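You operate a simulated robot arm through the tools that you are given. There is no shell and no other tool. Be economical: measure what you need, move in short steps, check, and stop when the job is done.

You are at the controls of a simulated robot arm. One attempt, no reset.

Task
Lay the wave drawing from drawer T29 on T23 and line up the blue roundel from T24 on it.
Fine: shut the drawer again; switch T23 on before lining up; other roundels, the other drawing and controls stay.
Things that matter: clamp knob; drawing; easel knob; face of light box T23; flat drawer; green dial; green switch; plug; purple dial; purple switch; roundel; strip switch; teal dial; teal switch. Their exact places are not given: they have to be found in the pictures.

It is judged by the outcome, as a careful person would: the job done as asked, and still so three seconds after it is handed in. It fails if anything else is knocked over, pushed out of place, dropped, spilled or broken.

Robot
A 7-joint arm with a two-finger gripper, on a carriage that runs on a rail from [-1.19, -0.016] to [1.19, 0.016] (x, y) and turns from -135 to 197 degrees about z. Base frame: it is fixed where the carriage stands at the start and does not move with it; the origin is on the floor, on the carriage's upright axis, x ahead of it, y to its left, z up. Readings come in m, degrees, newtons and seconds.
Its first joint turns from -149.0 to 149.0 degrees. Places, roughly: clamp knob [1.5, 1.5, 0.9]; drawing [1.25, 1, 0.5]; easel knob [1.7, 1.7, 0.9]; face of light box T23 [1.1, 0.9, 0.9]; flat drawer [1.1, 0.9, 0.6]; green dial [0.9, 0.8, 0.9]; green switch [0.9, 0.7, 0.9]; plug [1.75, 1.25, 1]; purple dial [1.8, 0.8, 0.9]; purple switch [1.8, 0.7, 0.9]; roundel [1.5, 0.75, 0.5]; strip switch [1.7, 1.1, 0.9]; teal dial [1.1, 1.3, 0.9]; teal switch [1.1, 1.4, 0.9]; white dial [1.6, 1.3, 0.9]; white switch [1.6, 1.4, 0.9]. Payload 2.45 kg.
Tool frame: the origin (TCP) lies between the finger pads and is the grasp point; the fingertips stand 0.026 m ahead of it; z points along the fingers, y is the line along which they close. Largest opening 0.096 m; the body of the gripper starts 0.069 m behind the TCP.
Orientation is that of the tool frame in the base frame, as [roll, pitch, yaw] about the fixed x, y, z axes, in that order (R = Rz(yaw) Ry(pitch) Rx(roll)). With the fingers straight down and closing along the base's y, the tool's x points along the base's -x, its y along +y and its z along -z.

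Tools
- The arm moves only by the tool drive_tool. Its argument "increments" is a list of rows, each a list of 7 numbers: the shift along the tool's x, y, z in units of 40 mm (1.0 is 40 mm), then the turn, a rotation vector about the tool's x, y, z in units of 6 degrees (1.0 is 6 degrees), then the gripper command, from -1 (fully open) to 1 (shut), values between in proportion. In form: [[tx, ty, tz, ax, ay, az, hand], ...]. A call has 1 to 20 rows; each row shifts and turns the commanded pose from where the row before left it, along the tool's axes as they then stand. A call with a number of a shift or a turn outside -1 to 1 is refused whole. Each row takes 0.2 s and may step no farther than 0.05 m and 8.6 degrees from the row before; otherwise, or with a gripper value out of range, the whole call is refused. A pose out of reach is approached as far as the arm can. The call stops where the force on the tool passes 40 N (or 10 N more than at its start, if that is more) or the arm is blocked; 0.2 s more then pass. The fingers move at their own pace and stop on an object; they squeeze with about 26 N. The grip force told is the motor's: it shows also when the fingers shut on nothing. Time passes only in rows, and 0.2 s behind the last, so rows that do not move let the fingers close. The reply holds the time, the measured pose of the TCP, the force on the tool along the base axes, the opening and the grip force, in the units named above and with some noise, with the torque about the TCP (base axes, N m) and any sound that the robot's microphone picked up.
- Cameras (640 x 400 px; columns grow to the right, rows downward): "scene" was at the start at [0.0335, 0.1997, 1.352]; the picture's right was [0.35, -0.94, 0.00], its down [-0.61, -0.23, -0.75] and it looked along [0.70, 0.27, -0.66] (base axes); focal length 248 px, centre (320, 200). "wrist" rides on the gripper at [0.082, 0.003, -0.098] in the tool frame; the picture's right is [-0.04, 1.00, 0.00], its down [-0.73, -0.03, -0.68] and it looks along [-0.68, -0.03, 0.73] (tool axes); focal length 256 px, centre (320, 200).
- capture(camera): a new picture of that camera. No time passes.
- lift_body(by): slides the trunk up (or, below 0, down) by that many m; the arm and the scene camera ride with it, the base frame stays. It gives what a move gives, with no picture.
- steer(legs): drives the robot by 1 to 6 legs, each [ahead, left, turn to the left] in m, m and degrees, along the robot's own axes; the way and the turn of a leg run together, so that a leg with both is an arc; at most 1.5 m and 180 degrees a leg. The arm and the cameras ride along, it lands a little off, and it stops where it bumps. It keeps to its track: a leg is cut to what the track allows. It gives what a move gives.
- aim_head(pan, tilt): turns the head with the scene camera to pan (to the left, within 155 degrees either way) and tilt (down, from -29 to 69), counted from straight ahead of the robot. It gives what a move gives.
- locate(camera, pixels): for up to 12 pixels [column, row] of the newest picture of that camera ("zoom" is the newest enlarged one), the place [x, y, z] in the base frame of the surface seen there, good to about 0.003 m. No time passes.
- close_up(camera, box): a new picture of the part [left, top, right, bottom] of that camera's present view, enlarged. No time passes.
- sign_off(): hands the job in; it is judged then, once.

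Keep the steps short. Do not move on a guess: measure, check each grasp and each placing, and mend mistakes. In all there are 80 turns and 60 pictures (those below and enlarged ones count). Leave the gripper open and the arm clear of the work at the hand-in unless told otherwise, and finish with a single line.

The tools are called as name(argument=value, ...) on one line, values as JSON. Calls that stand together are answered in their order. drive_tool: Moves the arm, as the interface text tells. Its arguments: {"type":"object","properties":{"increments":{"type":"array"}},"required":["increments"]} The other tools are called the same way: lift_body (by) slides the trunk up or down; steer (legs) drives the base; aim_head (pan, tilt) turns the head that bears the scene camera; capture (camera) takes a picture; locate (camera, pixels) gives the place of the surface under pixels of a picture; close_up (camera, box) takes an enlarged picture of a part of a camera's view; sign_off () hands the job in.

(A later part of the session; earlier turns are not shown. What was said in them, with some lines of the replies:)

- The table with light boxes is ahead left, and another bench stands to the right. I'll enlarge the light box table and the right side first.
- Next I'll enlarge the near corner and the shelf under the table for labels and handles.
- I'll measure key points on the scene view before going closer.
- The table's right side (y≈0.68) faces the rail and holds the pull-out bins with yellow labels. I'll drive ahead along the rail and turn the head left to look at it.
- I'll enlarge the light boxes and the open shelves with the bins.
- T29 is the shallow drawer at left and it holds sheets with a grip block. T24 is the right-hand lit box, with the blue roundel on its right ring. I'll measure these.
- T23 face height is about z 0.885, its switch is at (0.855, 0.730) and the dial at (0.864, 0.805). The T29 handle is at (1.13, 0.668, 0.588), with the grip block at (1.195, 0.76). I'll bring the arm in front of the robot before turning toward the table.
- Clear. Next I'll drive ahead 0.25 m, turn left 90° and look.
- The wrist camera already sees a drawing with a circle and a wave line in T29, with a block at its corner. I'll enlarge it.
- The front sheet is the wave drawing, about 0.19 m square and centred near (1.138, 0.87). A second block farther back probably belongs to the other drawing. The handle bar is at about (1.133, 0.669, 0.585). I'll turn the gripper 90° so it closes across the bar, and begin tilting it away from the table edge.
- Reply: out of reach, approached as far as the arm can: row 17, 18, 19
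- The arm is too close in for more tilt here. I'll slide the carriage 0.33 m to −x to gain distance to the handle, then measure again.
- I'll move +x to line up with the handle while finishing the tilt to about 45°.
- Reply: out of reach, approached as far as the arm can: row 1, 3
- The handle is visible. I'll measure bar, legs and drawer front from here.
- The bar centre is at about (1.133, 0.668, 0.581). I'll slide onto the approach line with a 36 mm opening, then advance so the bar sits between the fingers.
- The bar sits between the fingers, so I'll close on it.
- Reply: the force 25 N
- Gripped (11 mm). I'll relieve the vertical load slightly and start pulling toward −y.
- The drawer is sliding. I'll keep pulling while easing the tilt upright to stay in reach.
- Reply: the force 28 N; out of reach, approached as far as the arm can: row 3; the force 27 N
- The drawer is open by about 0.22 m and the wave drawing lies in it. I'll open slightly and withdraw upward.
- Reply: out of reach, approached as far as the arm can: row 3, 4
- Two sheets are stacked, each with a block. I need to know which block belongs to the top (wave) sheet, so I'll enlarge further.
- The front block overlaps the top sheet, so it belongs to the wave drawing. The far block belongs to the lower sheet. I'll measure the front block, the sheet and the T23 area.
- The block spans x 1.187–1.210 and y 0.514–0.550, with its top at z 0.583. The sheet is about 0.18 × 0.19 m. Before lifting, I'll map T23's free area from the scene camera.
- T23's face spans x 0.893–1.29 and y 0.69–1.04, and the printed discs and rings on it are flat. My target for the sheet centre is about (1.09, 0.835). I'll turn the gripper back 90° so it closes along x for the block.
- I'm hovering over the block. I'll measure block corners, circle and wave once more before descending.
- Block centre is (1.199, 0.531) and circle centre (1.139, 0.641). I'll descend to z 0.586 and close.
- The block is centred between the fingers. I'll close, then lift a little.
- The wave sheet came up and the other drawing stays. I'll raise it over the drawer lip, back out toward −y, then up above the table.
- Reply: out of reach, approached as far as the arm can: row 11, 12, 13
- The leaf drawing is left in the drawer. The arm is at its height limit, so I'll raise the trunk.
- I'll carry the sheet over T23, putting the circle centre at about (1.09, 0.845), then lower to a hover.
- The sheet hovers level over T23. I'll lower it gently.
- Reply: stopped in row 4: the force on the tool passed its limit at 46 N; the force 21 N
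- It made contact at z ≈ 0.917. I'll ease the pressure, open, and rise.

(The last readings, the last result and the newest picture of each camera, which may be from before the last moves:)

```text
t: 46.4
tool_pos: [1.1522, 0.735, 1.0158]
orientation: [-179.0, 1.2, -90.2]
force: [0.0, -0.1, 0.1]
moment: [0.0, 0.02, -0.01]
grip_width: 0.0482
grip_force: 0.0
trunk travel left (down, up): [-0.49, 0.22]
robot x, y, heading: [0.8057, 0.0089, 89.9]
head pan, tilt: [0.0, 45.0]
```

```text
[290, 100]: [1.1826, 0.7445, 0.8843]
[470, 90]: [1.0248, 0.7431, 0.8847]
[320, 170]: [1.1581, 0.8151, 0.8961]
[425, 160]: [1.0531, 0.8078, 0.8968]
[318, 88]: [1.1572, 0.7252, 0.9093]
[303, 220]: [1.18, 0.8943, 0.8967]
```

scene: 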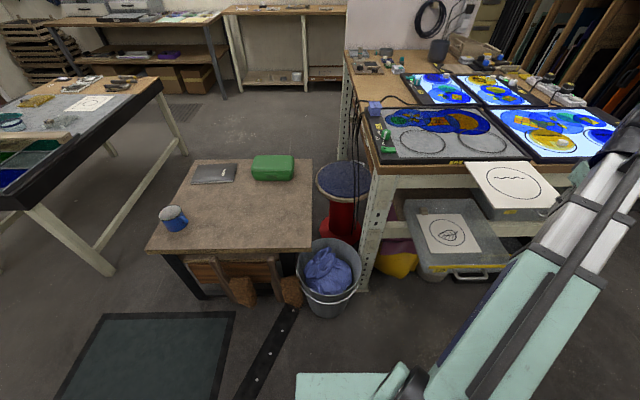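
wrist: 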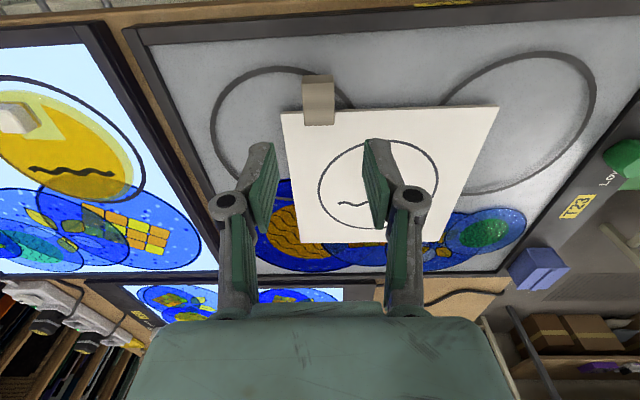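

The drawing lies flat on T23 with its top at z 0.896. I'll look at the T23 switch next.

close_up(camera="scene", box=[360, 130, 430, 200])

close_up(camera="scene", box=[560, 140, 640, 210])

```text
5.71 times, centred on (395, 165) of scene
```

zoom: 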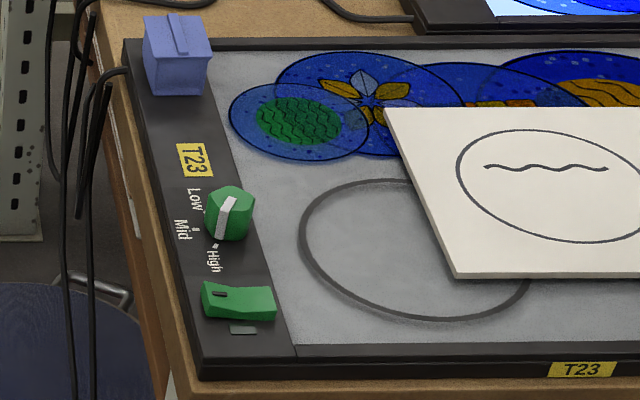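

```text
5.71 times, centred on (600, 175) of scene
```

zoom: 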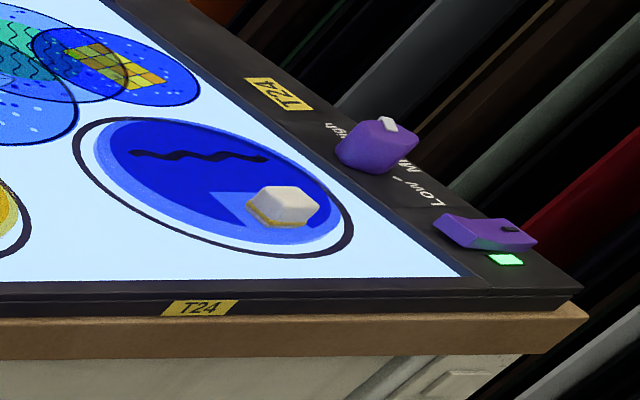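

The switches are rockers with a mark at the outer end. I'll measure which end stands high on T24 (on) and T23 (off).

locate(camera="zoom", pixels=[[445, 222], [465, 228], [487, 232], [507, 232], [525, 235], [283, 195], [265, 205], [300, 205], [85, 155], [345, 250], [240, 118], [180, 215]])

close_up(camera="scene", box=[375, 155, 405, 185])

locate(camera="zoom", pixels=[[120, 190], [200, 195], [290, 205], [360, 205], [440, 205], [120, 250], [200, 260], [290, 260], [360, 260], [440, 255]])

```text
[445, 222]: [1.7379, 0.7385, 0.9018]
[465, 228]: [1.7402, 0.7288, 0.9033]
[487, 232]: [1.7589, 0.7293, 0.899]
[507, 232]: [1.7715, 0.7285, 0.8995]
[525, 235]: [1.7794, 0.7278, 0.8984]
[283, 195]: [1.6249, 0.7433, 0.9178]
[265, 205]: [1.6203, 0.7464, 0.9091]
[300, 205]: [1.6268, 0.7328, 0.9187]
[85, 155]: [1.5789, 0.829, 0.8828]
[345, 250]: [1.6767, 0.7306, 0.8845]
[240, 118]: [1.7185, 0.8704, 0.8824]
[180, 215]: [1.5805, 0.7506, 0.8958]
```

```text
13.33 times, centred on (390, 170) of scene
```

zoom: 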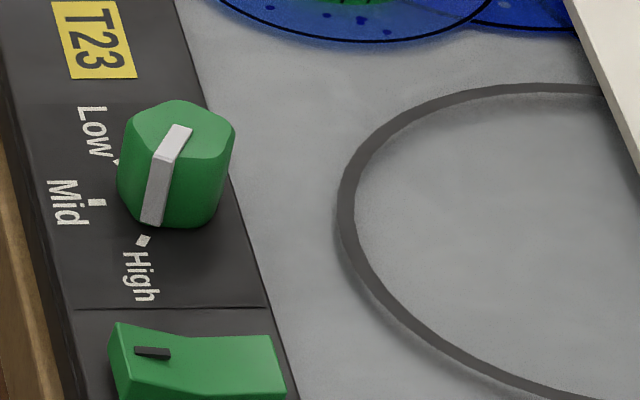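

```text
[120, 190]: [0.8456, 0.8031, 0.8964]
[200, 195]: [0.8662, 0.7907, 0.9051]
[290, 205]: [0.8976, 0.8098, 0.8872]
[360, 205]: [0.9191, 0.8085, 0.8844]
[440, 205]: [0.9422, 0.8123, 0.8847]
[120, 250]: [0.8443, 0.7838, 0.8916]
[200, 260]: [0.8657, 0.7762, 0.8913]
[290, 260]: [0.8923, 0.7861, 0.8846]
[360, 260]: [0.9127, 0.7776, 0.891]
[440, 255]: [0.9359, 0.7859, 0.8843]
```

On T23 the marked outer (−x) end is raised, while on T24 (on) it is pressed down. So I press the marked end, after measuring it.

locate(camera="zoom", pixels=[[120, 335], [150, 352], [150, 380], [185, 365], [230, 350], [250, 380], [265, 345], [125, 365]])

```text
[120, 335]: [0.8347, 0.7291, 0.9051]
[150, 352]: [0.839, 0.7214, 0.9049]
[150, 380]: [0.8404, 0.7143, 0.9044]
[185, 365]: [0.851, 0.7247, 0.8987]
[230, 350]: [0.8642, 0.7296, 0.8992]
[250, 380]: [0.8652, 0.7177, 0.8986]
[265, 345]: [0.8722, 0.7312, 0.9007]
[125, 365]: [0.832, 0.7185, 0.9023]
```

The marked end is at (0.838, 0.720, 0.905). I'll move over it with shut fingers.

drive_tool(increments=[[0.047, 0.98, 0, 0, 0, 0, 1], [0.047, 0.98, 0, 0, 0, 0, 1], [0.047, 0.98, 0, 0, 0, 0, 1], [0.047, 0.98, 0, 0, 0, 0, 1], [0.047, 0.98, 0, 0, 0, 0, 1], [0.047, 0.98, 0, 0, 0, 0, 1], [0.047, 0.98, 0, 0, 0, 0, 1], [0.047, 0.98, 0, 0, 0, 0, 1], [0, 0, 0.8, 0, 0, 0, 1]])

capture(camera="wrist")

```text
t: 48.4
tool_pos: [0.8389, 0.7223, 0.9783]
orientation: [-179.0, 1.2, -90.1]
force: [0.5, 0.6, 0.6]
moment: [0.02, 0.0, 0.0]
grip_width: 0.0002
grip_force: 26.3
trunk travel left (down, up): [-0.49, 0.22]
robot x, y, heading: [0.8021, 0.0075, 89.5]
head pan, tilt: [0.0, 45.0]
```

```text
22 pictures are left
```

wrist: 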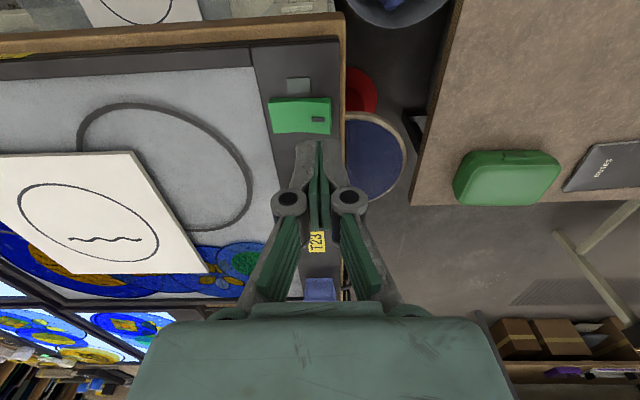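

It is aligned over the marked end. I'll press down gently, then lift.

drive_tool(increments=[[0, 0, 0.9, 0, 0, 0, 1], [0, 0, 0.15, 0, 0, 0, 1], [0, 0, 0.1, 0, 0, 0, 1], [0, 0, 0.1, 0, 0, 0, 1], [0, 0, 0.1, 0, 0, 0, 1]])

drive_tool(increments=[[0, 0, -0.8, 0, 0, 0, 1], [0, 0, -1, 0, 0, 0, 1]])

capture(camera="scene")

```text
t: 49.6
tool_pos: [0.8411, 0.7232, 0.9281]
orientation: [-179.0, 1.3, -90.2]
force: [-2.4, 2.2, 12.6]
moment: [-0.11, -0.08, 0.01]
grip_width: 0.0
grip_force: 26.0
trunk travel left (down, up): [-0.49, 0.22]
robot x, y, heading: [0.805, 0.0091, 89.9]
head pan, tilt: [0.0, 45.0]
```

```text
t: 50.2
tool_pos: [0.8397, 0.7209, 0.996]
orientation: [-179.0, 1.1, -90.2]
force: [0.6, 0.2, -0.4]
moment: [0.0, 0.0, 0.0]
grip_width: 0.0
grip_force: 25.8
trunk travel left (down, up): [-0.49, 0.22]
robot x, y, heading: [0.8055, 0.0128, 90.0]
head pan, tilt: [0.0, 45.0]
```

```text
21 pictures are left
```

scene: 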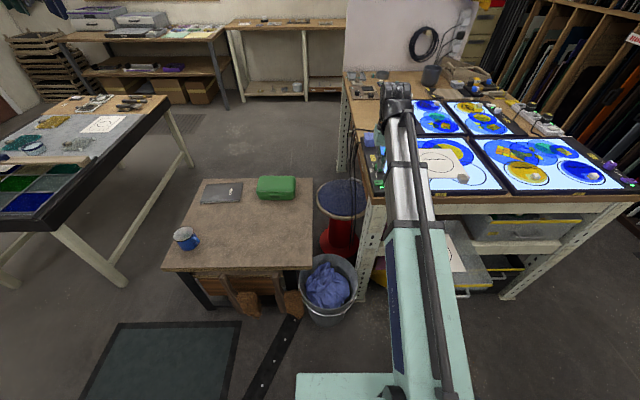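

T23 is lit and its green lamp is on. Next I'll shut the drawer: retract the arm, slide the carriage left for reach and lower the trunk.

drive_tool(increments=[[1, 0, 0, 0, 0, 0, 1], [1, 0, 0, 0, 0, 0, 1], [1, 0, 0, 0, 0, 0, 1], [1, 0, 0, 0, 0, 0, 1], [1, 0, 0, 0, 0, 0, 1]])

steer(legs=[[0, 0.24, 0]])

lift_body(by=-0.14)

```text
t: 51.4
tool_pos: [0.8396, 0.5216, 0.9907]
orientation: [-179.0, 1.3, -90.2]
force: [-0.4, -0.3, 0.2]
moment: [-0.05, 0.01, 0.0]
grip_width: 0.0
grip_force: 25.6
trunk travel left (down, up): [-0.49, 0.22]
robot x, y, heading: [0.8019, 0.0111, 89.7]
head pan, tilt: [0.0, 45.0]
```

```text
t: 53.2
tool_pos: [0.6048, 0.5195, 0.9911]
orientation: [-179.1, 1.2, -90.3]
force: [-0.6, 0.1, 0.3]
moment: [-0.02, 0.02, 0.03]
grip_width: 0.0
grip_force: 26.0
trunk travel left (down, up): [-0.49, 0.22]
robot x, y, heading: [0.5655, 0.0074, 89.7]
head pan, tilt: [0.0, 45.0]
```

```text
t: 54.9
tool_pos: [0.6044, 0.5173, 0.8515]
orientation: [-179.0, 1.2, -90.2]
force: [0.3, 0.6, -0.4]
moment: [0.01, 0.0, -0.03]
grip_width: 0.0
grip_force: 26.7
trunk travel left (down, up): [-0.35, 0.36]
robot x, y, heading: [0.5671, 0.003, 89.6]
head pan, tilt: [0.0, 45.0]
```

I'll move to in front of the open drawer, still high, and tilt 30° so the hand leans away from the table.

drive_tool(increments=[[0.28, -0.945, 0, 0, 0, 0, 1], [0.28, -0.945, 0, 0, 0, 0, 1], [0.28, -0.945, 0, 0, 0, 0, 1], [0.28, -0.945, 0, 0, 0, 0, 1], [0.28, -0.945, 0, 0, 0, 0, 1], [0.28, -0.945, 0, 0, 0, 0, 1], [0.28, -0.945, 0, 0, 0, 0, 1], [0.28, -0.945, 0, 0, 0, 0, 1], [0.28, -0.945, 0, 0, 0, 0, 1], [0.28, -0.945, 0, 0, 0, 0, 1], [0.28, -0.945, 0, 0, 0, 0, 1], [0.28, -0.945, 0, 0, 0, 0, 1], [0.28, -0.945, 0, 0, 0, 0, 1], [0.28, -0.945, 0, 0, 0, 0, 1], [0, 0, 0, 0, -1, 0, 1], [0, 0, 0, 0, -1, 0, 1], [0, 0, 0, 0, -1, 0, 1], [0, 0, 0, 0, -1, 0, 1], [0, 0, 0, 0, -1, 0, 1]])

capture(camera="wrist")

```text
t: 58.9
tool_pos: [1.1321, 0.36, 0.8579]
orientation: [-178.8, 31.3, -89.5]
force: [0.7, -0.2, -0.2]
moment: [-0.01, 0.01, 0.0]
grip_width: 0.0
grip_force: 26.1
trunk travel left (down, up): [-0.35, 0.36]
robot x, y, heading: [0.5675, 0.0074, 89.5]
head pan, tilt: [0.0, 45.0]
```

```text
20 pictures are left
```

wrist: 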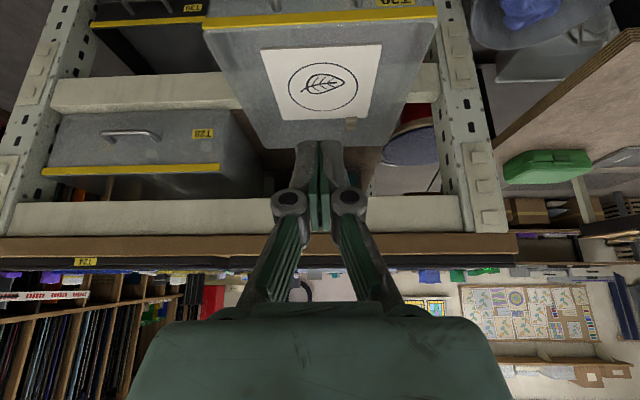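

The drawer front is at the top of the picture. I'll check its place before lowering to handle height.

locate(camera="wrist", pixels=[[320, 17], [220, 25], [430, 12], [280, 3]])

drive_tool(increments=[[0.48, 0, 0.8, 0, 0, 0, 1], [0.48, 0, 0.8, 0, 0, 0, 1], [0.48, 0, 0.8, 0, 0, 0, 1], [0.48, 0, 0.8, 0, 0, 0, 1], [0.48, 0, 0.8, 0, 0, 0, 1], [0.48, 0, 0.8, 0, 0, 0, 1], [0.48, 0, 0.8, 0, 0, 0, 1]])

capture(camera="wrist")

```text
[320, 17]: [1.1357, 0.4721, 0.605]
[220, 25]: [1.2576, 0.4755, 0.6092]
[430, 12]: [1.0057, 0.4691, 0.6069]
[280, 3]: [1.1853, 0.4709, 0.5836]
```

```text
t: 60.5
tool_pos: [1.1368, 0.3597, 0.5937]
orientation: [-178.8, 31.2, -89.7]
force: [-0.2, -0.2, -0.1]
moment: [-0.01, 0.0, 0.01]
grip_width: 0.0002
grip_force: 26.4
trunk travel left (down, up): [-0.35, 0.36]
robot x, y, heading: [0.5657, 0.0116, 89.8]
head pan, tilt: [0.0, 45.0]
```

```text
19 pictures are left
```

wrist: 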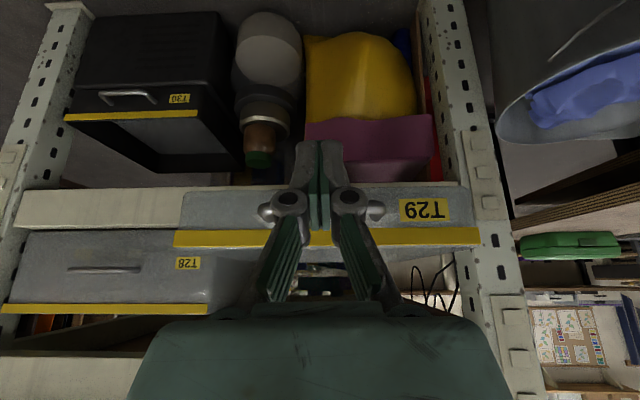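

The fingers face the handle. I'll push toward +y in steps.

drive_tool(increments=[[-0.6, 0, 0.36, 0, 0, 0, 1], [-0.6, 0, 0.36, 0, 0, 0, 1], [-0.6, 0, 0.36, 0, 0, 0, 1], [-0.6, 0, 0.36, 0, 0, 0, 1], [-0.6, 0, 0.36, 0, 0, 0, 1], [-0.6, 0, 0.36, 0, 0, 0, 1], [-0.6, 0, 0.36, 0, 0, 0, 1]])

capture(camera="wrist")

```text
t: 62.1
tool_pos: [1.1411, 0.5574, 0.5966]
orientation: [-178.8, 31.2, -89.7]
force: [-0.6, 0.6, 0.8]
moment: [-0.02, 0.0, 0.03]
grip_width: 0.0
grip_force: 25.7
trunk travel left (down, up): [-0.35, 0.36]
robot x, y, heading: [0.5676, 0.0044, 89.7]
head pan, tilt: [0.0, 45.0]
```

```text
18 pictures are left
```

wrist: 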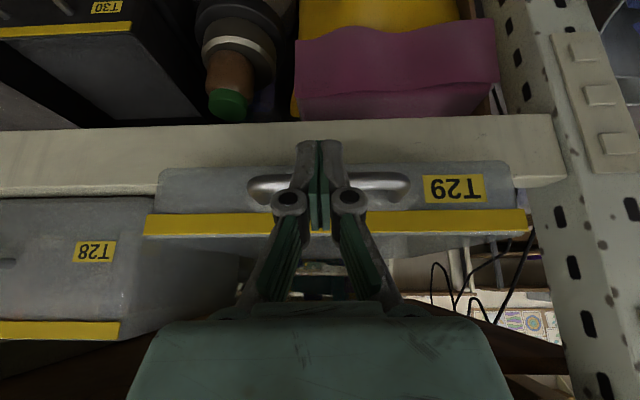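

It's sliding in. I'll continue until it stops at its original place.

drive_tool(increments=[[-0.45, 0, 0.27, 0, 0, 0, 1], [-0.45, 0, 0.27, 0, 0, 0, 1], [-0.45, 0, 0.27, 0, 0, 0, 1], [-0.3, 0, 0.18, 0, 0, 0, 1], [-0.3, 0, 0.18, 0, 0, 0, 1], [-0.2, 0, 0.12, 0, 0, 0, 1]])

close_up(camera="wrist", box=[0, 90, 640, 400])

locate(camera="zoom", pixels=[[170, 150], [460, 140], [230, 110], [460, 110], [60, 260]])

```text
t: 63.4
tool_pos: [1.1397, 0.6442, 0.5952]
orientation: [-179.0, 30.4, -89.7]
force: [0.4, -1.1, -1.6]
moment: [-0.01, -0.06, 0.0]
grip_width: 0.0
grip_force: 25.7
trunk travel left (down, up): [-0.35, 0.36]
robot x, y, heading: [0.5618, 0.0068, 89.6]
head pan, tilt: [0.0, 45.0]
stopped in row 6: the force on the tool passed its limit at 49 N (the readings are from after the stop); the commanded pose is now the measured one
```

```text
1.00 times, centred on (320, 245) of wrist (not enlarged: the box is as wide or as high as the picture)
```

zoom: 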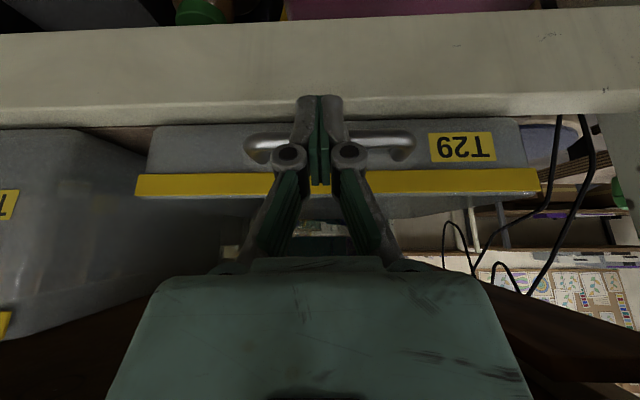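

```text
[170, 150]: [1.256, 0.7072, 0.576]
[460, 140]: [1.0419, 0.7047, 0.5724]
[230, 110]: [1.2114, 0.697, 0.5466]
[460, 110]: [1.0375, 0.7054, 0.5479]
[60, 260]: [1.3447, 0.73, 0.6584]
```

The drawer is against its stop, with its front back at y ≈ 0.706. I'll back off, stand the tool upright again and raise it.

drive_tool(increments=[[0.857, 0, -0.515, 0, 0, 0, 1], [0.857, 0, -0.515, 0, 0, 0, 1], [0.857, 0, -0.515, 0, 0, 0, 1], [0.857, 0, -0.515, 0, 0, 0, 1], [0, 0, 0, 0.17, 1, 0, 0], [0, 0, 0, 0, 1, 0, 0], [0, 0, 0, 0, 1, 0, 0], [0, 0, 0, 0, 1, 0, 0], [0, 0, 0, 0, 1, 0, 0], [0, 0, -1, 0, 0, 0, 0], [0, 0, -1, 0, 0, 0, 0], [0, 0, -1, 0, 0, 0, 0], [0, 0, -1, 0, 0, 0, 0], [0, 0, -1, 0, 0, 0, 0], [0, 0, -1, 0, 0, 0, 0]])

lift_body(by=0.2)

steer(legs=[[0, -0.6, 0]])

aim_head(pan=-5, tilt=40)

capture(camera="scene")

```text
t: 66.6
tool_pos: [1.1341, 0.4842, 0.8377]
orientation: [-178.2, 0.3, -90.7]
force: [-0.2, -0.4, 0.0]
moment: [-0.01, 0.02, 0.02]
grip_width: 0.0482
grip_force: 0.0
trunk travel left (down, up): [-0.35, 0.36]
robot x, y, heading: [0.566, 0.0074, 89.7]
head pan, tilt: [0.0, 45.0]
```

```text
t: 68.8
tool_pos: [1.1347, 0.4852, 1.0364]
orientation: [-178.2, 0.4, -90.7]
force: [-0.5, -0.9, -0.5]
moment: [-0.01, 0.0, 0.0]
grip_width: 0.0479
grip_force: 0.1
trunk travel left (down, up): [-0.55, 0.16]
robot x, y, heading: [0.569, 0.0074, 89.8]
head pan, tilt: [0.0, 45.0]
```

```text
t: 72.2
tool_pos: [1.7333, 0.493, 1.0374]
orientation: [-178.1, 0.4, -90.7]
force: [0.2, 0.9, 0.1]
moment: [0.04, 0.03, 0.01]
grip_width: 0.0481
grip_force: 0.1
trunk travel left (down, up): [-0.55, 0.16]
robot x, y, heading: [1.1711, 0.0136, 89.8]
head pan, tilt: [0.0, 45.0]
```

```text
t: 72.9
tool_pos: [1.7329, 0.4941, 1.0374]
orientation: [-178.3, 0.4, -90.7]
force: [0.3, 0.3, 0.1]
moment: [-0.01, -0.01, 0.0]
grip_width: 0.0481
grip_force: 0.0
trunk travel left (down, up): [-0.55, 0.16]
robot x, y, heading: [1.1626, 0.0151, 89.6]
head pan, tilt: [-5.0, 40.0]
```

```text
16 pictures are left
```

scene: 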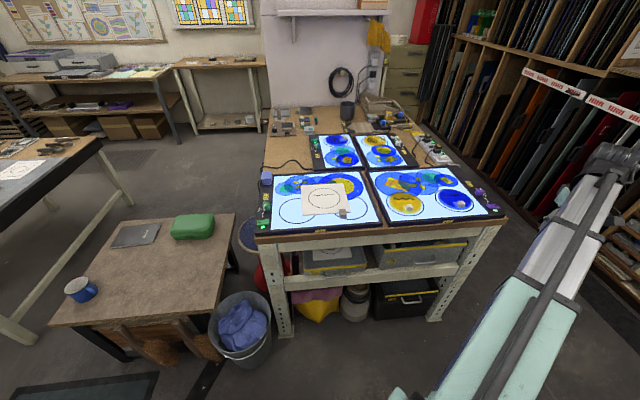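

Everything is in view. I'll measure the drawing on T23 and the blue roundel on T24 from the enlarged scene view.

close_up(camera="scene", box=[425, 175, 505, 225])

locate(camera="zoom", pixels=[[125, 90], [378, 165], [230, 80], [260, 210], [165, 120], [290, 140], [280, 165], [325, 150], [300, 150], [310, 175]])

close_up(camera="scene", box=[290, 175, 370, 225])

```text
8.00 times, centred on (465, 200) of scene
```

zoom: 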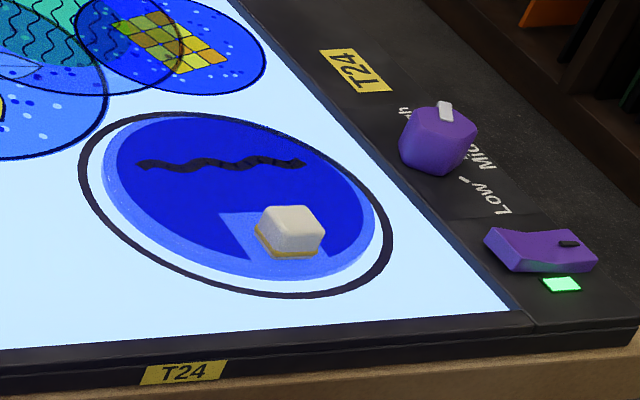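

```text
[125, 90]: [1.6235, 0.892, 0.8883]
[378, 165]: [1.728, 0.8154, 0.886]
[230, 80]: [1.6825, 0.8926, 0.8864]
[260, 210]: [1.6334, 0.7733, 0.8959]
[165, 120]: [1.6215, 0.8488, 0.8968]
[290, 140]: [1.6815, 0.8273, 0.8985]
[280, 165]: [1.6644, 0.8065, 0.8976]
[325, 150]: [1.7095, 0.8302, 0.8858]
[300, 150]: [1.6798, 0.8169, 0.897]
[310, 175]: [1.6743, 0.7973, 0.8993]
```

```text
8.00 times, centred on (330, 200) of scene
```

zoom: 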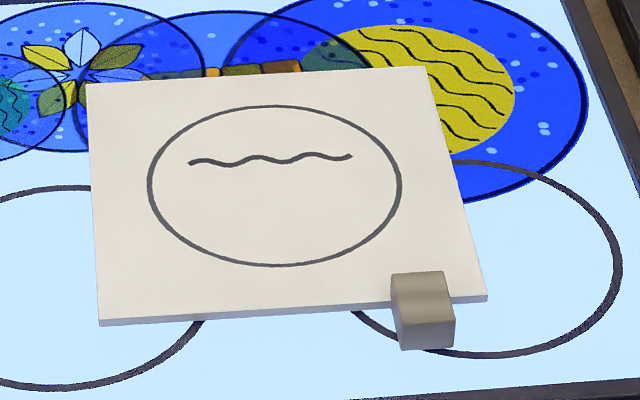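

locate(camera="zoom", pixels=[[149, 188], [402, 185], [270, 106], [278, 265], [190, 164], [352, 156], [229, 166], [259, 157], [286, 163], [313, 154], [180, 125], [370, 245]])

drive_tool(increments=[[-0.9, 0.45, 0, 0, 0, 0, -0.3], [-0.9, 0.45, 0, 0, 0, 0, -0.3], [-0.9, 0.45, 0, 0, 0, 0, -0.3], [-0.9, 0.45, 0, 0, 0, 0, -0.3], [-0.9, 0.45, 0, 0, 0, 0, -0.3], [-0.9, 0.45, 0, 0, 0, 0, -0.3]])

capture(camera="wrist")

```text
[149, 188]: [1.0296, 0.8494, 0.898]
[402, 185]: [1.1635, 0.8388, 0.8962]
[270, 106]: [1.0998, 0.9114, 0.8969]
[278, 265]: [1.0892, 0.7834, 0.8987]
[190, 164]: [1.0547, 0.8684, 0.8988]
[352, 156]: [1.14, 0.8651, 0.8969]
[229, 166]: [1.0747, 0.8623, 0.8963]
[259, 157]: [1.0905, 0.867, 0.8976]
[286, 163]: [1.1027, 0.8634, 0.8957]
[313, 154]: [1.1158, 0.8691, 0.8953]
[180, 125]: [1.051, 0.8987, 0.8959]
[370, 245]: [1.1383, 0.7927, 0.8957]
```

```text
t: 74.3
tool_pos: [1.6278, 0.7108, 1.0355]
orientation: [-178.1, 0.3, -90.7]
force: [-0.6, 0.3, -0.2]
moment: [-0.04, 0.01, 0.01]
grip_width: 0.0624
grip_force: 0.0
trunk travel left (down, up): [-0.55, 0.16]
robot x, y, heading: [1.1672, 0.0156, 89.8]
head pan, tilt: [-5.0, 40.0]
```

```text
13 pictures are left
```

wrist: 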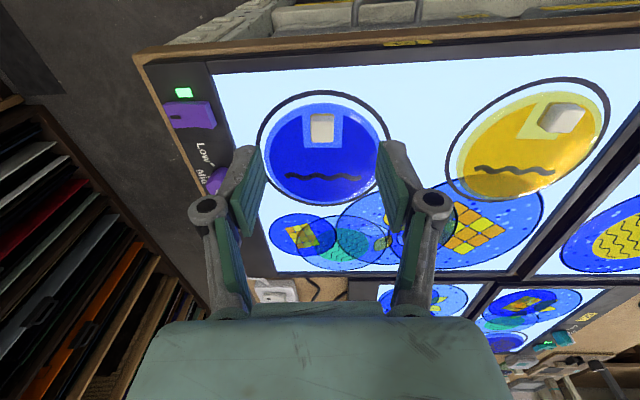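

The drawing's circle centre is (1.096, 0.847) with radius 0.065. The wave midpoint is (1.097, 0.867) and its line angle about −2°. Next I'll measure the roundel from above.

close_up(camera="wrist", box=[250, 85, 400, 215])

```text
3.08 times, centred on (325, 150) of wrist
```

zoom: 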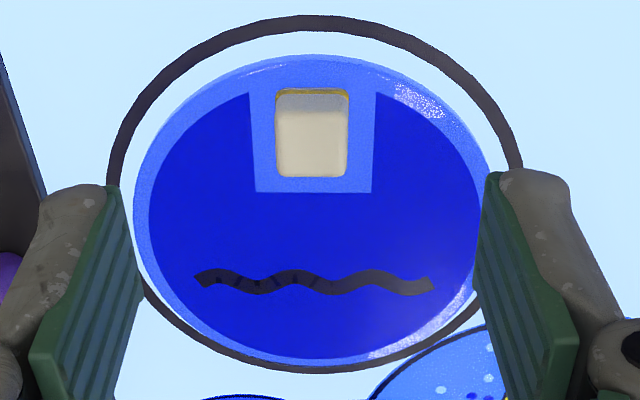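

locate(camera="zoom", pixels=[[280, 115], [345, 115], [280, 172], [344, 172], [312, 145], [136, 205], [312, 58], [318, 364], [486, 210], [200, 276], [430, 286], [315, 281]])

```text
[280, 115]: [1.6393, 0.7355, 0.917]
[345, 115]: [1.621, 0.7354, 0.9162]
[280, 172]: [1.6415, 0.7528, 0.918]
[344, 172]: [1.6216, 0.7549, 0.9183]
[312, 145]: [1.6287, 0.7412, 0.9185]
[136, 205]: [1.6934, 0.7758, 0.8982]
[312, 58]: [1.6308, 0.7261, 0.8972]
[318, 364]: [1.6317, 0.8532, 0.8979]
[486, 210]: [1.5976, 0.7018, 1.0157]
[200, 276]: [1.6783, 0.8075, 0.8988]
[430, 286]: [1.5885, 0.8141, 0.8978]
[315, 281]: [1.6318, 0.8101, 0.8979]
```

Roundel centre is (1.630, 0.790), knob centre (1.631, 0.745), wave line about −4°. For a precise comparison I'll view the drawing from the same relative wrist pose before picking.

drive_tool(increments=[[-0.1, 0.95, 0, 0, 0, 0, -0.3], [-0.1, 0.95, 0, 0, 0, 0, -0.3], [-0.1, 0.95, 0, 0, 0, 0, -0.3], [-0.1, 0.95, 0, 0, 0, 0, -0.3], [-0.1, 0.95, 0, 0, 0, 0, -0.3], [-0.1, 0.95, 0, 0, 0, 0, -0.3], [-0.1, 0.95, 0, 0, 0, 0, -0.3], [-0.1, 0.95, 0, 0, 0, 0, -0.3], [-0.1, 0.95, 0, 0, 0, 0, -0.3], [-0.1, 0.95, 0, 0, 0, 0, -0.3], [-0.1, 0.95, 0, 0, 0, 0, -0.3], [-0.1, 0.95, 0, 0, 0, 0, -0.3], [-0.1, 0.95, 0, 0, 0, 0, -0.3], [-0.1, 0.95, 0, 0, 0, 0, -0.3]])

close_up(camera="wrist", box=[250, 85, 400, 215])

```text
t: 77.3
tool_pos: [1.0964, 0.7713, 1.0188]
orientation: [-178.1, 0.4, -90.7]
force: [0.2, 0.0, 0.0]
moment: [-0.04, 0.03, 0.0]
grip_width: 0.0626
grip_force: 0.1
trunk travel left (down, up): [-0.55, 0.16]
robot x, y, heading: [1.1665, 0.0148, 89.8]
head pan, tilt: [-5.0, 40.0]
```

```text
3.08 times, centred on (325, 150) of wrist
```

zoom: 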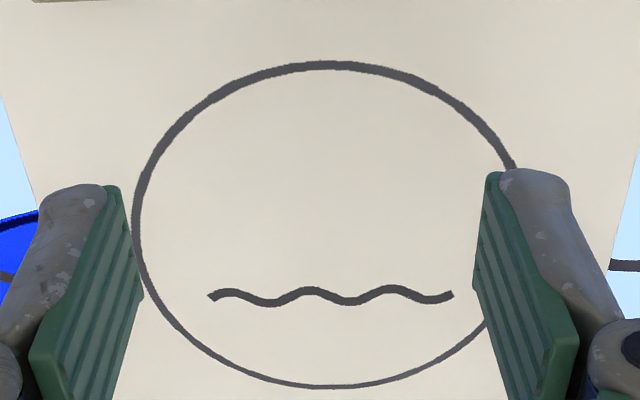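

locate(camera="zoom", pixels=[[212, 297], [450, 295], [328, 65], [332, 387], [137, 220], [268, 302], [349, 300], [310, 290], [392, 289], [230, 291], [176, 320], [475, 335]])

```text
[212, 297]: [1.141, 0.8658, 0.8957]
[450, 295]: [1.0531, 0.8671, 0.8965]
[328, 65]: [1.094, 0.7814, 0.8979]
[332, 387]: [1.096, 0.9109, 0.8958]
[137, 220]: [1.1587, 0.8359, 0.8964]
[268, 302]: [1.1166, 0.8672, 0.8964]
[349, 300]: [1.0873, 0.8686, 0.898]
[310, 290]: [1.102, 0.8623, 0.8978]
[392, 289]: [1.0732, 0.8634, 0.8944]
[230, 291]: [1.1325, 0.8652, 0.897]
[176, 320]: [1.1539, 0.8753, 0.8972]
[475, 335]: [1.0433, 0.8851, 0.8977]
```

The drawing wave is at −0.9° and the roundel's at −4.2°, so the roundel needs about +3.4°. The drawing centre is (1.0955, 0.846). I'll align the tool with the knob, level it, and return above the knob.

drive_tool(increments=[[0, 0, 0, -0.32, 0, 0.55, -0.3], [-0.02, -0.956, 0.02, 0, 0, 0, -0.3], [-0.02, -0.956, 0.02, 0, 0, 0, -0.3], [-0.02, -0.956, 0.02, 0, 0, 0, -0.3], [-0.02, -0.956, 0.02, 0, 0, 0, -0.3], [-0.02, -0.956, 0.02, 0, 0, 0, -0.3], [-0.02, -0.956, 0.02, 0, 0, 0, -0.3], [-0.02, -0.956, 0.02, 0, 0, 0, -0.3], [-0.02, -0.956, 0.02, 0, 0, 0, -0.3], [-0.02, -0.956, 0.02, 0, 0, 0, -0.3], [-0.02, -0.956, 0.02, 0, 0, 0, -0.3], [-0.02, -0.956, 0.02, 0, 0, 0, -0.3], [-0.02, -0.956, 0.02, 0, 0, 0, -0.3], [-0.02, -0.956, 0.02, 0, 0, 0, -0.3], [-0.02, -0.956, 0.02, 0, 0, 0, -0.3], [0, 0, 0, 0, 0, 0, -0.3]])

```text
t: 80.7
tool_pos: [1.6331, 0.7475, 1.0069]
orientation: [179.9, 0.4, -94.0]
force: [0.0, -0.1, -0.6]
moment: [0.02, 0.01, 0.04]
grip_width: 0.0626
grip_force: 0.1
trunk travel left (down, up): [-0.55, 0.16]
robot x, y, heading: [1.1657, 0.0143, 89.6]
head pan, tilt: [-5.0, 40.0]
```

I'm above the knob; now descending with the fingers astride it.

drive_tool(increments=[[0.065, 0.05, 0.7, 0, 0, 0, -0.1], [0, 0, 0.7, 0, 0, 0, -0.1], [0, 0, 0.5, 0, 0, 0, -0.1], [0, 0, 0, 0, 0, 0, -0.1]])

capture(camera="wrist")

```text
t: 81.7
tool_pos: [1.6293, 0.7446, 0.9306]
orientation: [179.9, 0.4, -94.0]
force: [-0.4, 0.0, 0.1]
moment: [0.01, -0.01, 0.01]
grip_width: 0.053
grip_force: 0.1
trunk travel left (down, up): [-0.55, 0.16]
robot x, y, heading: [1.1657, 0.0203, 89.7]
head pan, tilt: [-5.0, 40.0]
```

```text
10 pictures are left
```

wrist: 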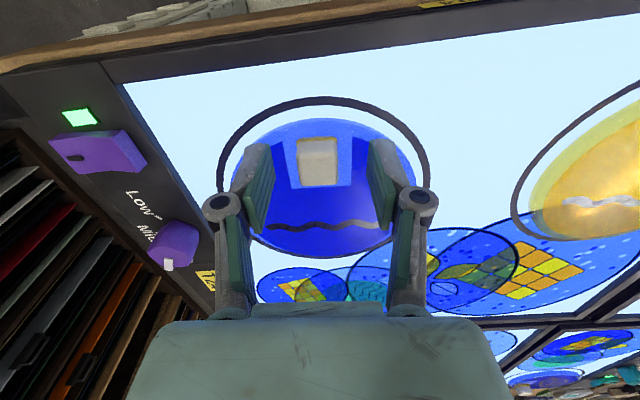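

The knob is centred between the pads. I'll lower 3 mm more, close and lift slightly.

drive_tool(increments=[[0, 0, 0.07, 0, 0, 0, -0.1], [0, 0, 0, 0, 0, 0, 0.5], [0, 0, 0, 0, 0, 0, 1], [0, 0, 0, 0, 0, 0, 1], [0, 0, 0, 0, 0, 0, 1], [0, 0, -0.5, 0, 0, 0, 1], [0, 0, -0.5, 0, 0, 0, 1]])

capture(camera="wrist")

```text
t: 83.3
tool_pos: [1.6308, 0.7462, 0.9692]
orientation: [179.7, 0.4, -94.0]
force: [0.1, -0.6, -0.8]
moment: [-0.05, 0.02, -0.04]
grip_width: 0.0215
grip_force: 26.0
trunk travel left (down, up): [-0.55, 0.16]
robot x, y, heading: [1.1692, 0.0178, 89.8]
head pan, tilt: [-5.0, 40.0]
```

```text
9 pictures are left
```

wrist: 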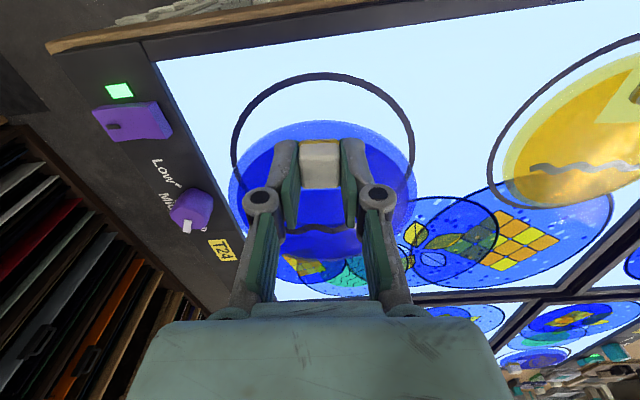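

The roundel is lifted. I'll measure its rim relative to the tool.

locate(camera="wrist", pixels=[[231, 190], [414, 190], [234, 170], [411, 170], [240, 155], [405, 158], [255, 140], [392, 142], [270, 130], [375, 130], [322, 258], [305, 158]])

```text
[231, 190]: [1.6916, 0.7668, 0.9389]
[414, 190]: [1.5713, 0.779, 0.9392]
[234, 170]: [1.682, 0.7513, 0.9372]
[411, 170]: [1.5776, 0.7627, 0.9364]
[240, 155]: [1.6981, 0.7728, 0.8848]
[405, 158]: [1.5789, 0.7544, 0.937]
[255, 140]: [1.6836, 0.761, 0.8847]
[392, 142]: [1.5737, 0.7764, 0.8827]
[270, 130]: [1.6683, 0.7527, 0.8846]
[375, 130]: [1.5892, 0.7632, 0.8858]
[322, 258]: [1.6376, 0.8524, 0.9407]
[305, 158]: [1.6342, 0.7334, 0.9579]
```

The roundel centre is about (0.002, 0.044) from the TCP. I'll raise it, turn it +3.2°, and carry it over the drawing to TCP (1.0957, 0.802).

drive_tool(increments=[[0, 0, -0.7, 0, 0, 0, 1], [0, 0, -0.3, 0, 0, -0.53, 1], [-0.0866, 0.957, 0, 0, 0, 0, 1], [-0.0866, 0.957, 0, 0, 0, 0, 1], [-0.0866, 0.957, 0, 0, 0, 0, 1], [-0.0866, 0.957, 0, 0, 0, 0, 1], [-0.0866, 0.957, 0, 0, 0, 0, 1], [-0.0866, 0.957, 0, 0, 0, 0, 1], [-0.0866, 0.957, 0, 0, 0, 0, 1], [-0.0866, 0.957, 0, 0, 0, 0, 1], [-0.0866, 0.957, 0, 0, 0, 0, 1], [-0.0866, 0.957, 0, 0, 0, 0, 1], [-0.0866, 0.957, 0, 0, 0, 0, 1], [-0.0866, 0.957, 0, 0, 0, 0, 1], [-0.0866, 0.957, 0, 0, 0, 0, 1], [-0.0866, 0.957, 0, 0, 0, 0, 1], [0, 0, 0.5, 0, 0, 0, 1], [0, 0, 0, 0, 0, 0, 1]])

capture(camera="wrist")

```text
t: 87.1
tool_pos: [1.0927, 0.8022, 0.9882]
orientation: [179.9, 0.4, -90.9]
force: [-0.8, 0.8, -1.1]
moment: [-0.04, -0.05, 0.0]
grip_width: 0.0214
grip_force: 25.7
trunk travel left (down, up): [-0.55, 0.16]
robot x, y, heading: [1.1653, 0.0148, 89.5]
head pan, tilt: [-5.0, 40.0]
```

```text
8 pictures are left
```

wrist: 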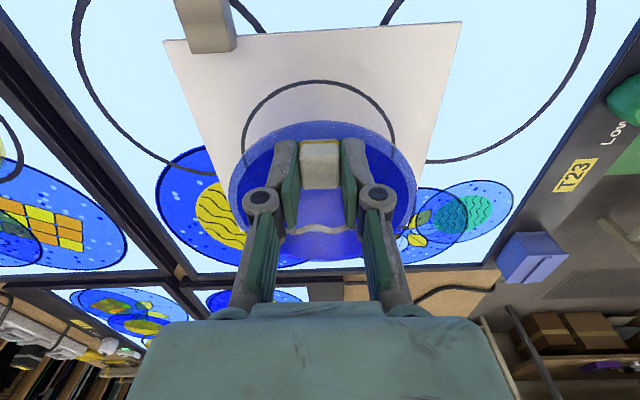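

It's nearly over the circle. I'll lower to just above the sheet and compare rim and circle.

drive_tool(increments=[[0, -0.03, 0.7, 0, 0, 0, 1], [0, 0, 0.2, 0, 0, 0, 1], [0, 0, 0, 0, 0, 0, 1]])

capture(camera="wrist")

locate(camera="wrist", pixels=[[231, 190], [414, 190], [236, 167], [411, 170], [408, 160], [322, 258], [321, 112], [285, 118], [360, 118], [260, 135]])

```text
t: 87.9
tool_pos: [1.0942, 0.8019, 0.953]
orientation: [179.9, 0.4, -90.9]
force: [0.0, -0.1, -1.0]
moment: [-0.02, 0.02, -0.01]
grip_width: 0.0214
grip_force: 25.4
trunk travel left (down, up): [-0.55, 0.16]
robot x, y, heading: [1.1674, 0.0179, 89.4]
head pan, tilt: [-5.0, 40.0]
```

```text
7 pictures are left
```

wrist: 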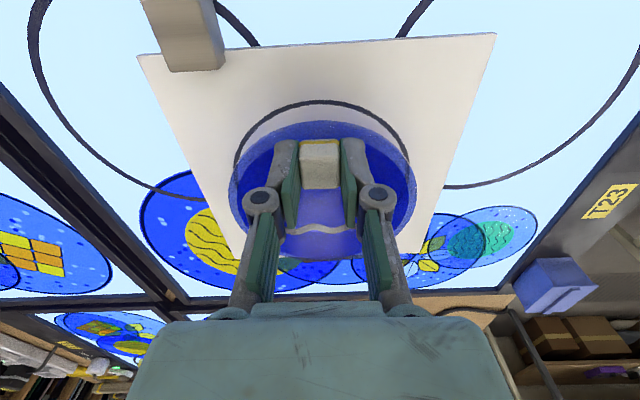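

```text
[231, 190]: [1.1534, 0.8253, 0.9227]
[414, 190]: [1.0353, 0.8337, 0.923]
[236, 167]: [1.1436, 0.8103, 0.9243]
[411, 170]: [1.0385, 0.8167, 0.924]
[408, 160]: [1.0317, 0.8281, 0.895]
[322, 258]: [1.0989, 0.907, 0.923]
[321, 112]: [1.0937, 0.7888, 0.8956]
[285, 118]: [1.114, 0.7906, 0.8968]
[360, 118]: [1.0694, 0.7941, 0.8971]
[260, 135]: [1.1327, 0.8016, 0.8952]
```

The roundel centre reads about (1.094, 0.8435) against the target (1.0955, 0.846). I'll nudge by that and lower until contact.

drive_tool(increments=[[-0.05, -0.03, 0, 0, 0, 0, 1], [0, 0, 0.2, 0, 0, 0, 1], [0, 0, 0.1, 0, 0, 0, 1], [0, 0, 0.07, 0, 0, 0, 1]])

```text
t: 88.9
tool_pos: [1.0964, 0.804, 0.9378]
orientation: [179.9, 0.4, -90.8]
force: [0.5, -1.2, -0.7]
moment: [-0.06, 0.0, -0.01]
grip_width: 0.0213
grip_force: 25.3
trunk travel left (down, up): [-0.55, 0.16]
robot x, y, heading: [1.1683, 0.0162, 89.6]
head pan, tilt: [-5.0, 40.0]
```

Not touching yet, so I'll creep down further.

drive_tool(increments=[[0, 0, 0.04, 0, 0, 0, 1], [0, 0, 0, 0, 0, 0, 1]])

```text
t: 89.5
tool_pos: [1.0966, 0.804, 0.9362]
orientation: [179.9, 0.5, -90.8]
force: [-0.1, -0.3, -2.1]
moment: [-0.04, 0.0, 0.01]
grip_width: 0.0213
grip_force: 26.4
trunk travel left (down, up): [-0.55, 0.16]
robot x, y, heading: [1.1671, 0.017, 89.9]
head pan, tilt: [-5.0, 40.0]
```

drive_tool(increments=[[0, 0, 0.04, 0, 0, 0, 1], [0, 0, 0.04, 0, 0, 0, 1], [0, 0, 0, 0, 0, 0, 1]])

```text
t: 90.3
tool_pos: [1.0955, 0.8043, 0.9334]
orientation: [179.9, 0.5, -90.8]
force: [-0.2, 0.3, 1.5]
moment: [0.16, -0.01, -0.02]
grip_width: 0.0214
grip_force: 26.0
trunk travel left (down, up): [-0.55, 0.16]
robot x, y, heading: [1.165, 0.0127, 89.6]
head pan, tilt: [-5.0, 40.0]
```

Contact has begun (the force changed sign). I'll open slowly and rise straight up.

drive_tool(increments=[[0, 0, 0.02, 0, 0, 0, 1], [0, 0, 0, 0, 0, 0, 0.4], [0, 0, 0, 0, 0, 0, 0.1], [0, 0, 0, 0, 0, 0, -0.1], [0, 0, -0.5, 0, 0, 0, -0.3], [0, 0, -1, 0, 0, 0, -0.3], [0.6, 0, -0.6, 0, 0, 0, -0.3]])

close_up(camera="wrist", box=[220, 60, 420, 240])

```text
t: 91.9
tool_pos: [1.0963, 0.7791, 1.0165]
orientation: [179.9, 0.4, -90.7]
force: [1.1, 0.1, -0.2]
moment: [0.01, -0.01, 0.0]
grip_width: 0.0625
grip_force: 0.1
trunk travel left (down, up): [-0.55, 0.16]
robot x, y, heading: [1.1672, 0.0145, 89.8]
head pan, tilt: [-5.0, 40.0]
```

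```text
2.22 times, centred on (320, 150) of wrist
```

zoom: 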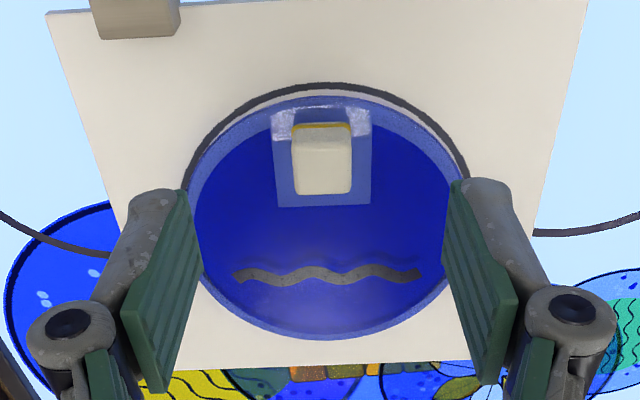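

It's seated within the circle. I'll measure rim, circle and wave to verify.

locate(camera="zoom", pixels=[[236, 277], [420, 275], [326, 97], [326, 336], [188, 192], [468, 195], [326, 86], [220, 125], [430, 120], [205, 140]])

close_up(camera="scene", box=[280, 170, 380, 230])

```text
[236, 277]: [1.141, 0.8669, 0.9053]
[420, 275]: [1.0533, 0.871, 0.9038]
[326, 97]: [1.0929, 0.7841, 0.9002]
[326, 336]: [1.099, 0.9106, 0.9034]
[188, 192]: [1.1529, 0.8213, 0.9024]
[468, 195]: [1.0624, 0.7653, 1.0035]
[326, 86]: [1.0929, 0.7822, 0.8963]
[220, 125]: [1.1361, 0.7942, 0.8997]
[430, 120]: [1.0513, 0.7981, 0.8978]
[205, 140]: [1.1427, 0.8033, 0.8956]
```

```text
6.40 times, centred on (330, 200) of scene
```

zoom: 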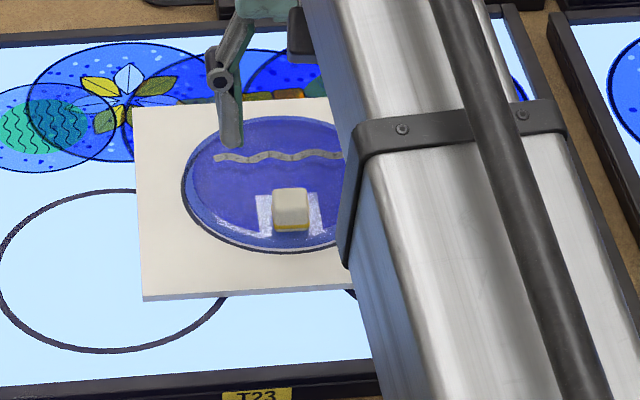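

Wave ends match the drawing within about 2 mm, and the rim centre y is 0.847. I'll withdraw the arm from the table and do a final check.

drive_tool(increments=[[0, 0, -0.5, 0, 0, 0, -1], [1, 0, 0, 0, 0, 0, -1], [1, -0.9, 0, 0, 0, 0, -1], [1, -0.9, 0, 0, 0, 0, -1], [1, -0.9, 0, 0, 0, 0, -1], [1, -0.9, 0, 0, 0, 0, -1], [0.8, -0.9, 0, 0, 0, 0, -1], [0, -1, 0, 0, 0, 0, -1], [0, -1, 0, 0, 0, 0, -1], [0, -1, 0, 0, 0, 0, -1], [0, -1, 0, 0, 0, 0, -1], [0, -1, 0, 0, 0, 0, -1]])

capture(camera="scene")

close_up(camera="scene", box=[245, 160, 405, 290])

```text
refused: row 3 steps farther than a row can; nothing moved
```

```text
4 pictures are left
```

scene: 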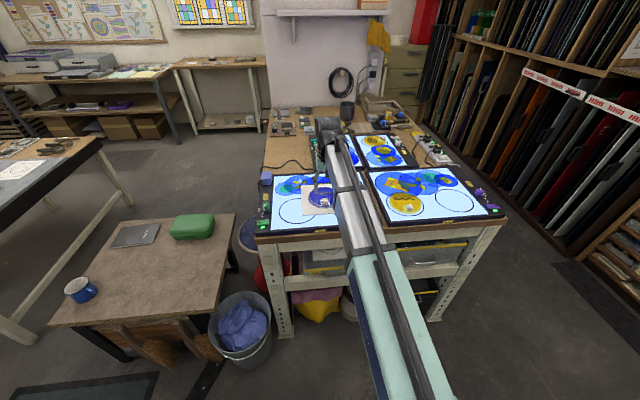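

```text
3.08 times, centred on (325, 225) of scene
```

zoom: 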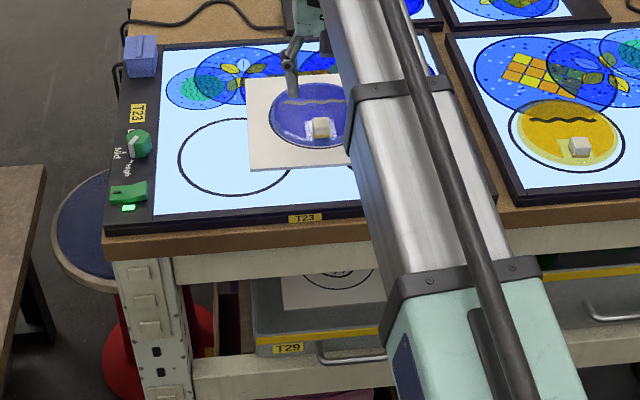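

That step was too large, so I'll repeat with smaller ones.

drive_tool(increments=[[0, 0, -0.5, 0, 0, 0, -0.5], [1, 0, 0, 0, 0, 0, -1], [1, 0, 0, 0, 0, 0, -1], [0.8, -0.7, 0, 0, 0, 0, -1], [0.8, -0.7, 0, 0, 0, 0, -1], [0.8, -0.7, 0, 0, 0, 0, -1], [0.8, -0.7, 0, 0, 0, 0, -1], [0.8, -0.7, 0, 0, 0, 0, -1], [0, -1, 0, 0, 0, 0, -1], [0, -1, 0, 0, 0, 0, -1], [0, -1, 0, 0, 0, 0, -1], [0, -1, 0, 0, 0, 0, -1], [0, -1, 0, 0, 0, 0, -1], [0, -1, 0, 0, 0, 0, -1]])

close_up(camera="scene", box=[245, 160, 405, 290])

locate(camera="zoom", pixels=[[270, 117], [308, 84], [320, 147], [288, 102], [342, 102], [285, 350], [320, 128], [270, 345], [380, 330]])

```text
t: 94.9
tool_pos: [1.4729, 0.5347, 1.0342]
orientation: [180.0, 0.3, -90.9]
force: [-0.2, -0.1, 0.0]
moment: [-0.01, -0.01, 0.0]
grip_width: 0.0959
grip_force: 0.0
trunk travel left (down, up): [-0.55, 0.16]
robot x, y, heading: [1.1643, 0.0166, 89.6]
head pan, tilt: [-5.0, 40.0]
```

```text
3.08 times, centred on (325, 225) of scene
```

zoom: 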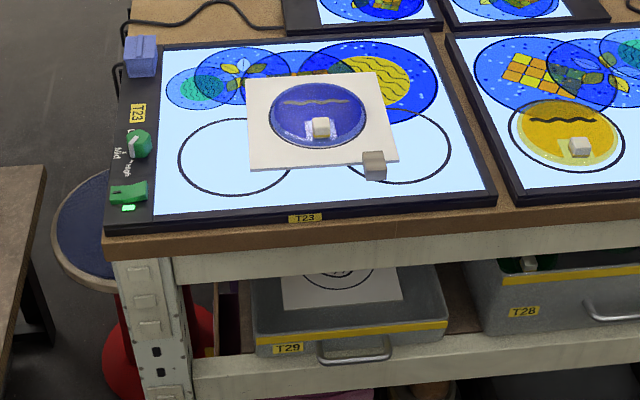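

```text
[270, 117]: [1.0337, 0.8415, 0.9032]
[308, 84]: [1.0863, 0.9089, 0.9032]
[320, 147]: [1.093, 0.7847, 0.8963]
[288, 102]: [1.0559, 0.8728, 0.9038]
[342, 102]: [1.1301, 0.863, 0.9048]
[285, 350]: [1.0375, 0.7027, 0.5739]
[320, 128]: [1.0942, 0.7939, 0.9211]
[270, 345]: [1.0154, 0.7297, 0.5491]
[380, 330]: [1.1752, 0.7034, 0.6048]
```

T23 is lit, the drawer lip is back at its starting place (y 0.703), the roundel sits on the wave drawing, and the arm is clear with the gripper open. I'm handing in.

sign_off()

```text
The job is handed in.
```

The wave drawing from T29 lies on T23, which is switched on. The blue roundel from T24 is lined up on it to within about 2–3 mm, drawer T29 is shut, and no other roundel, drawing or control was moved.
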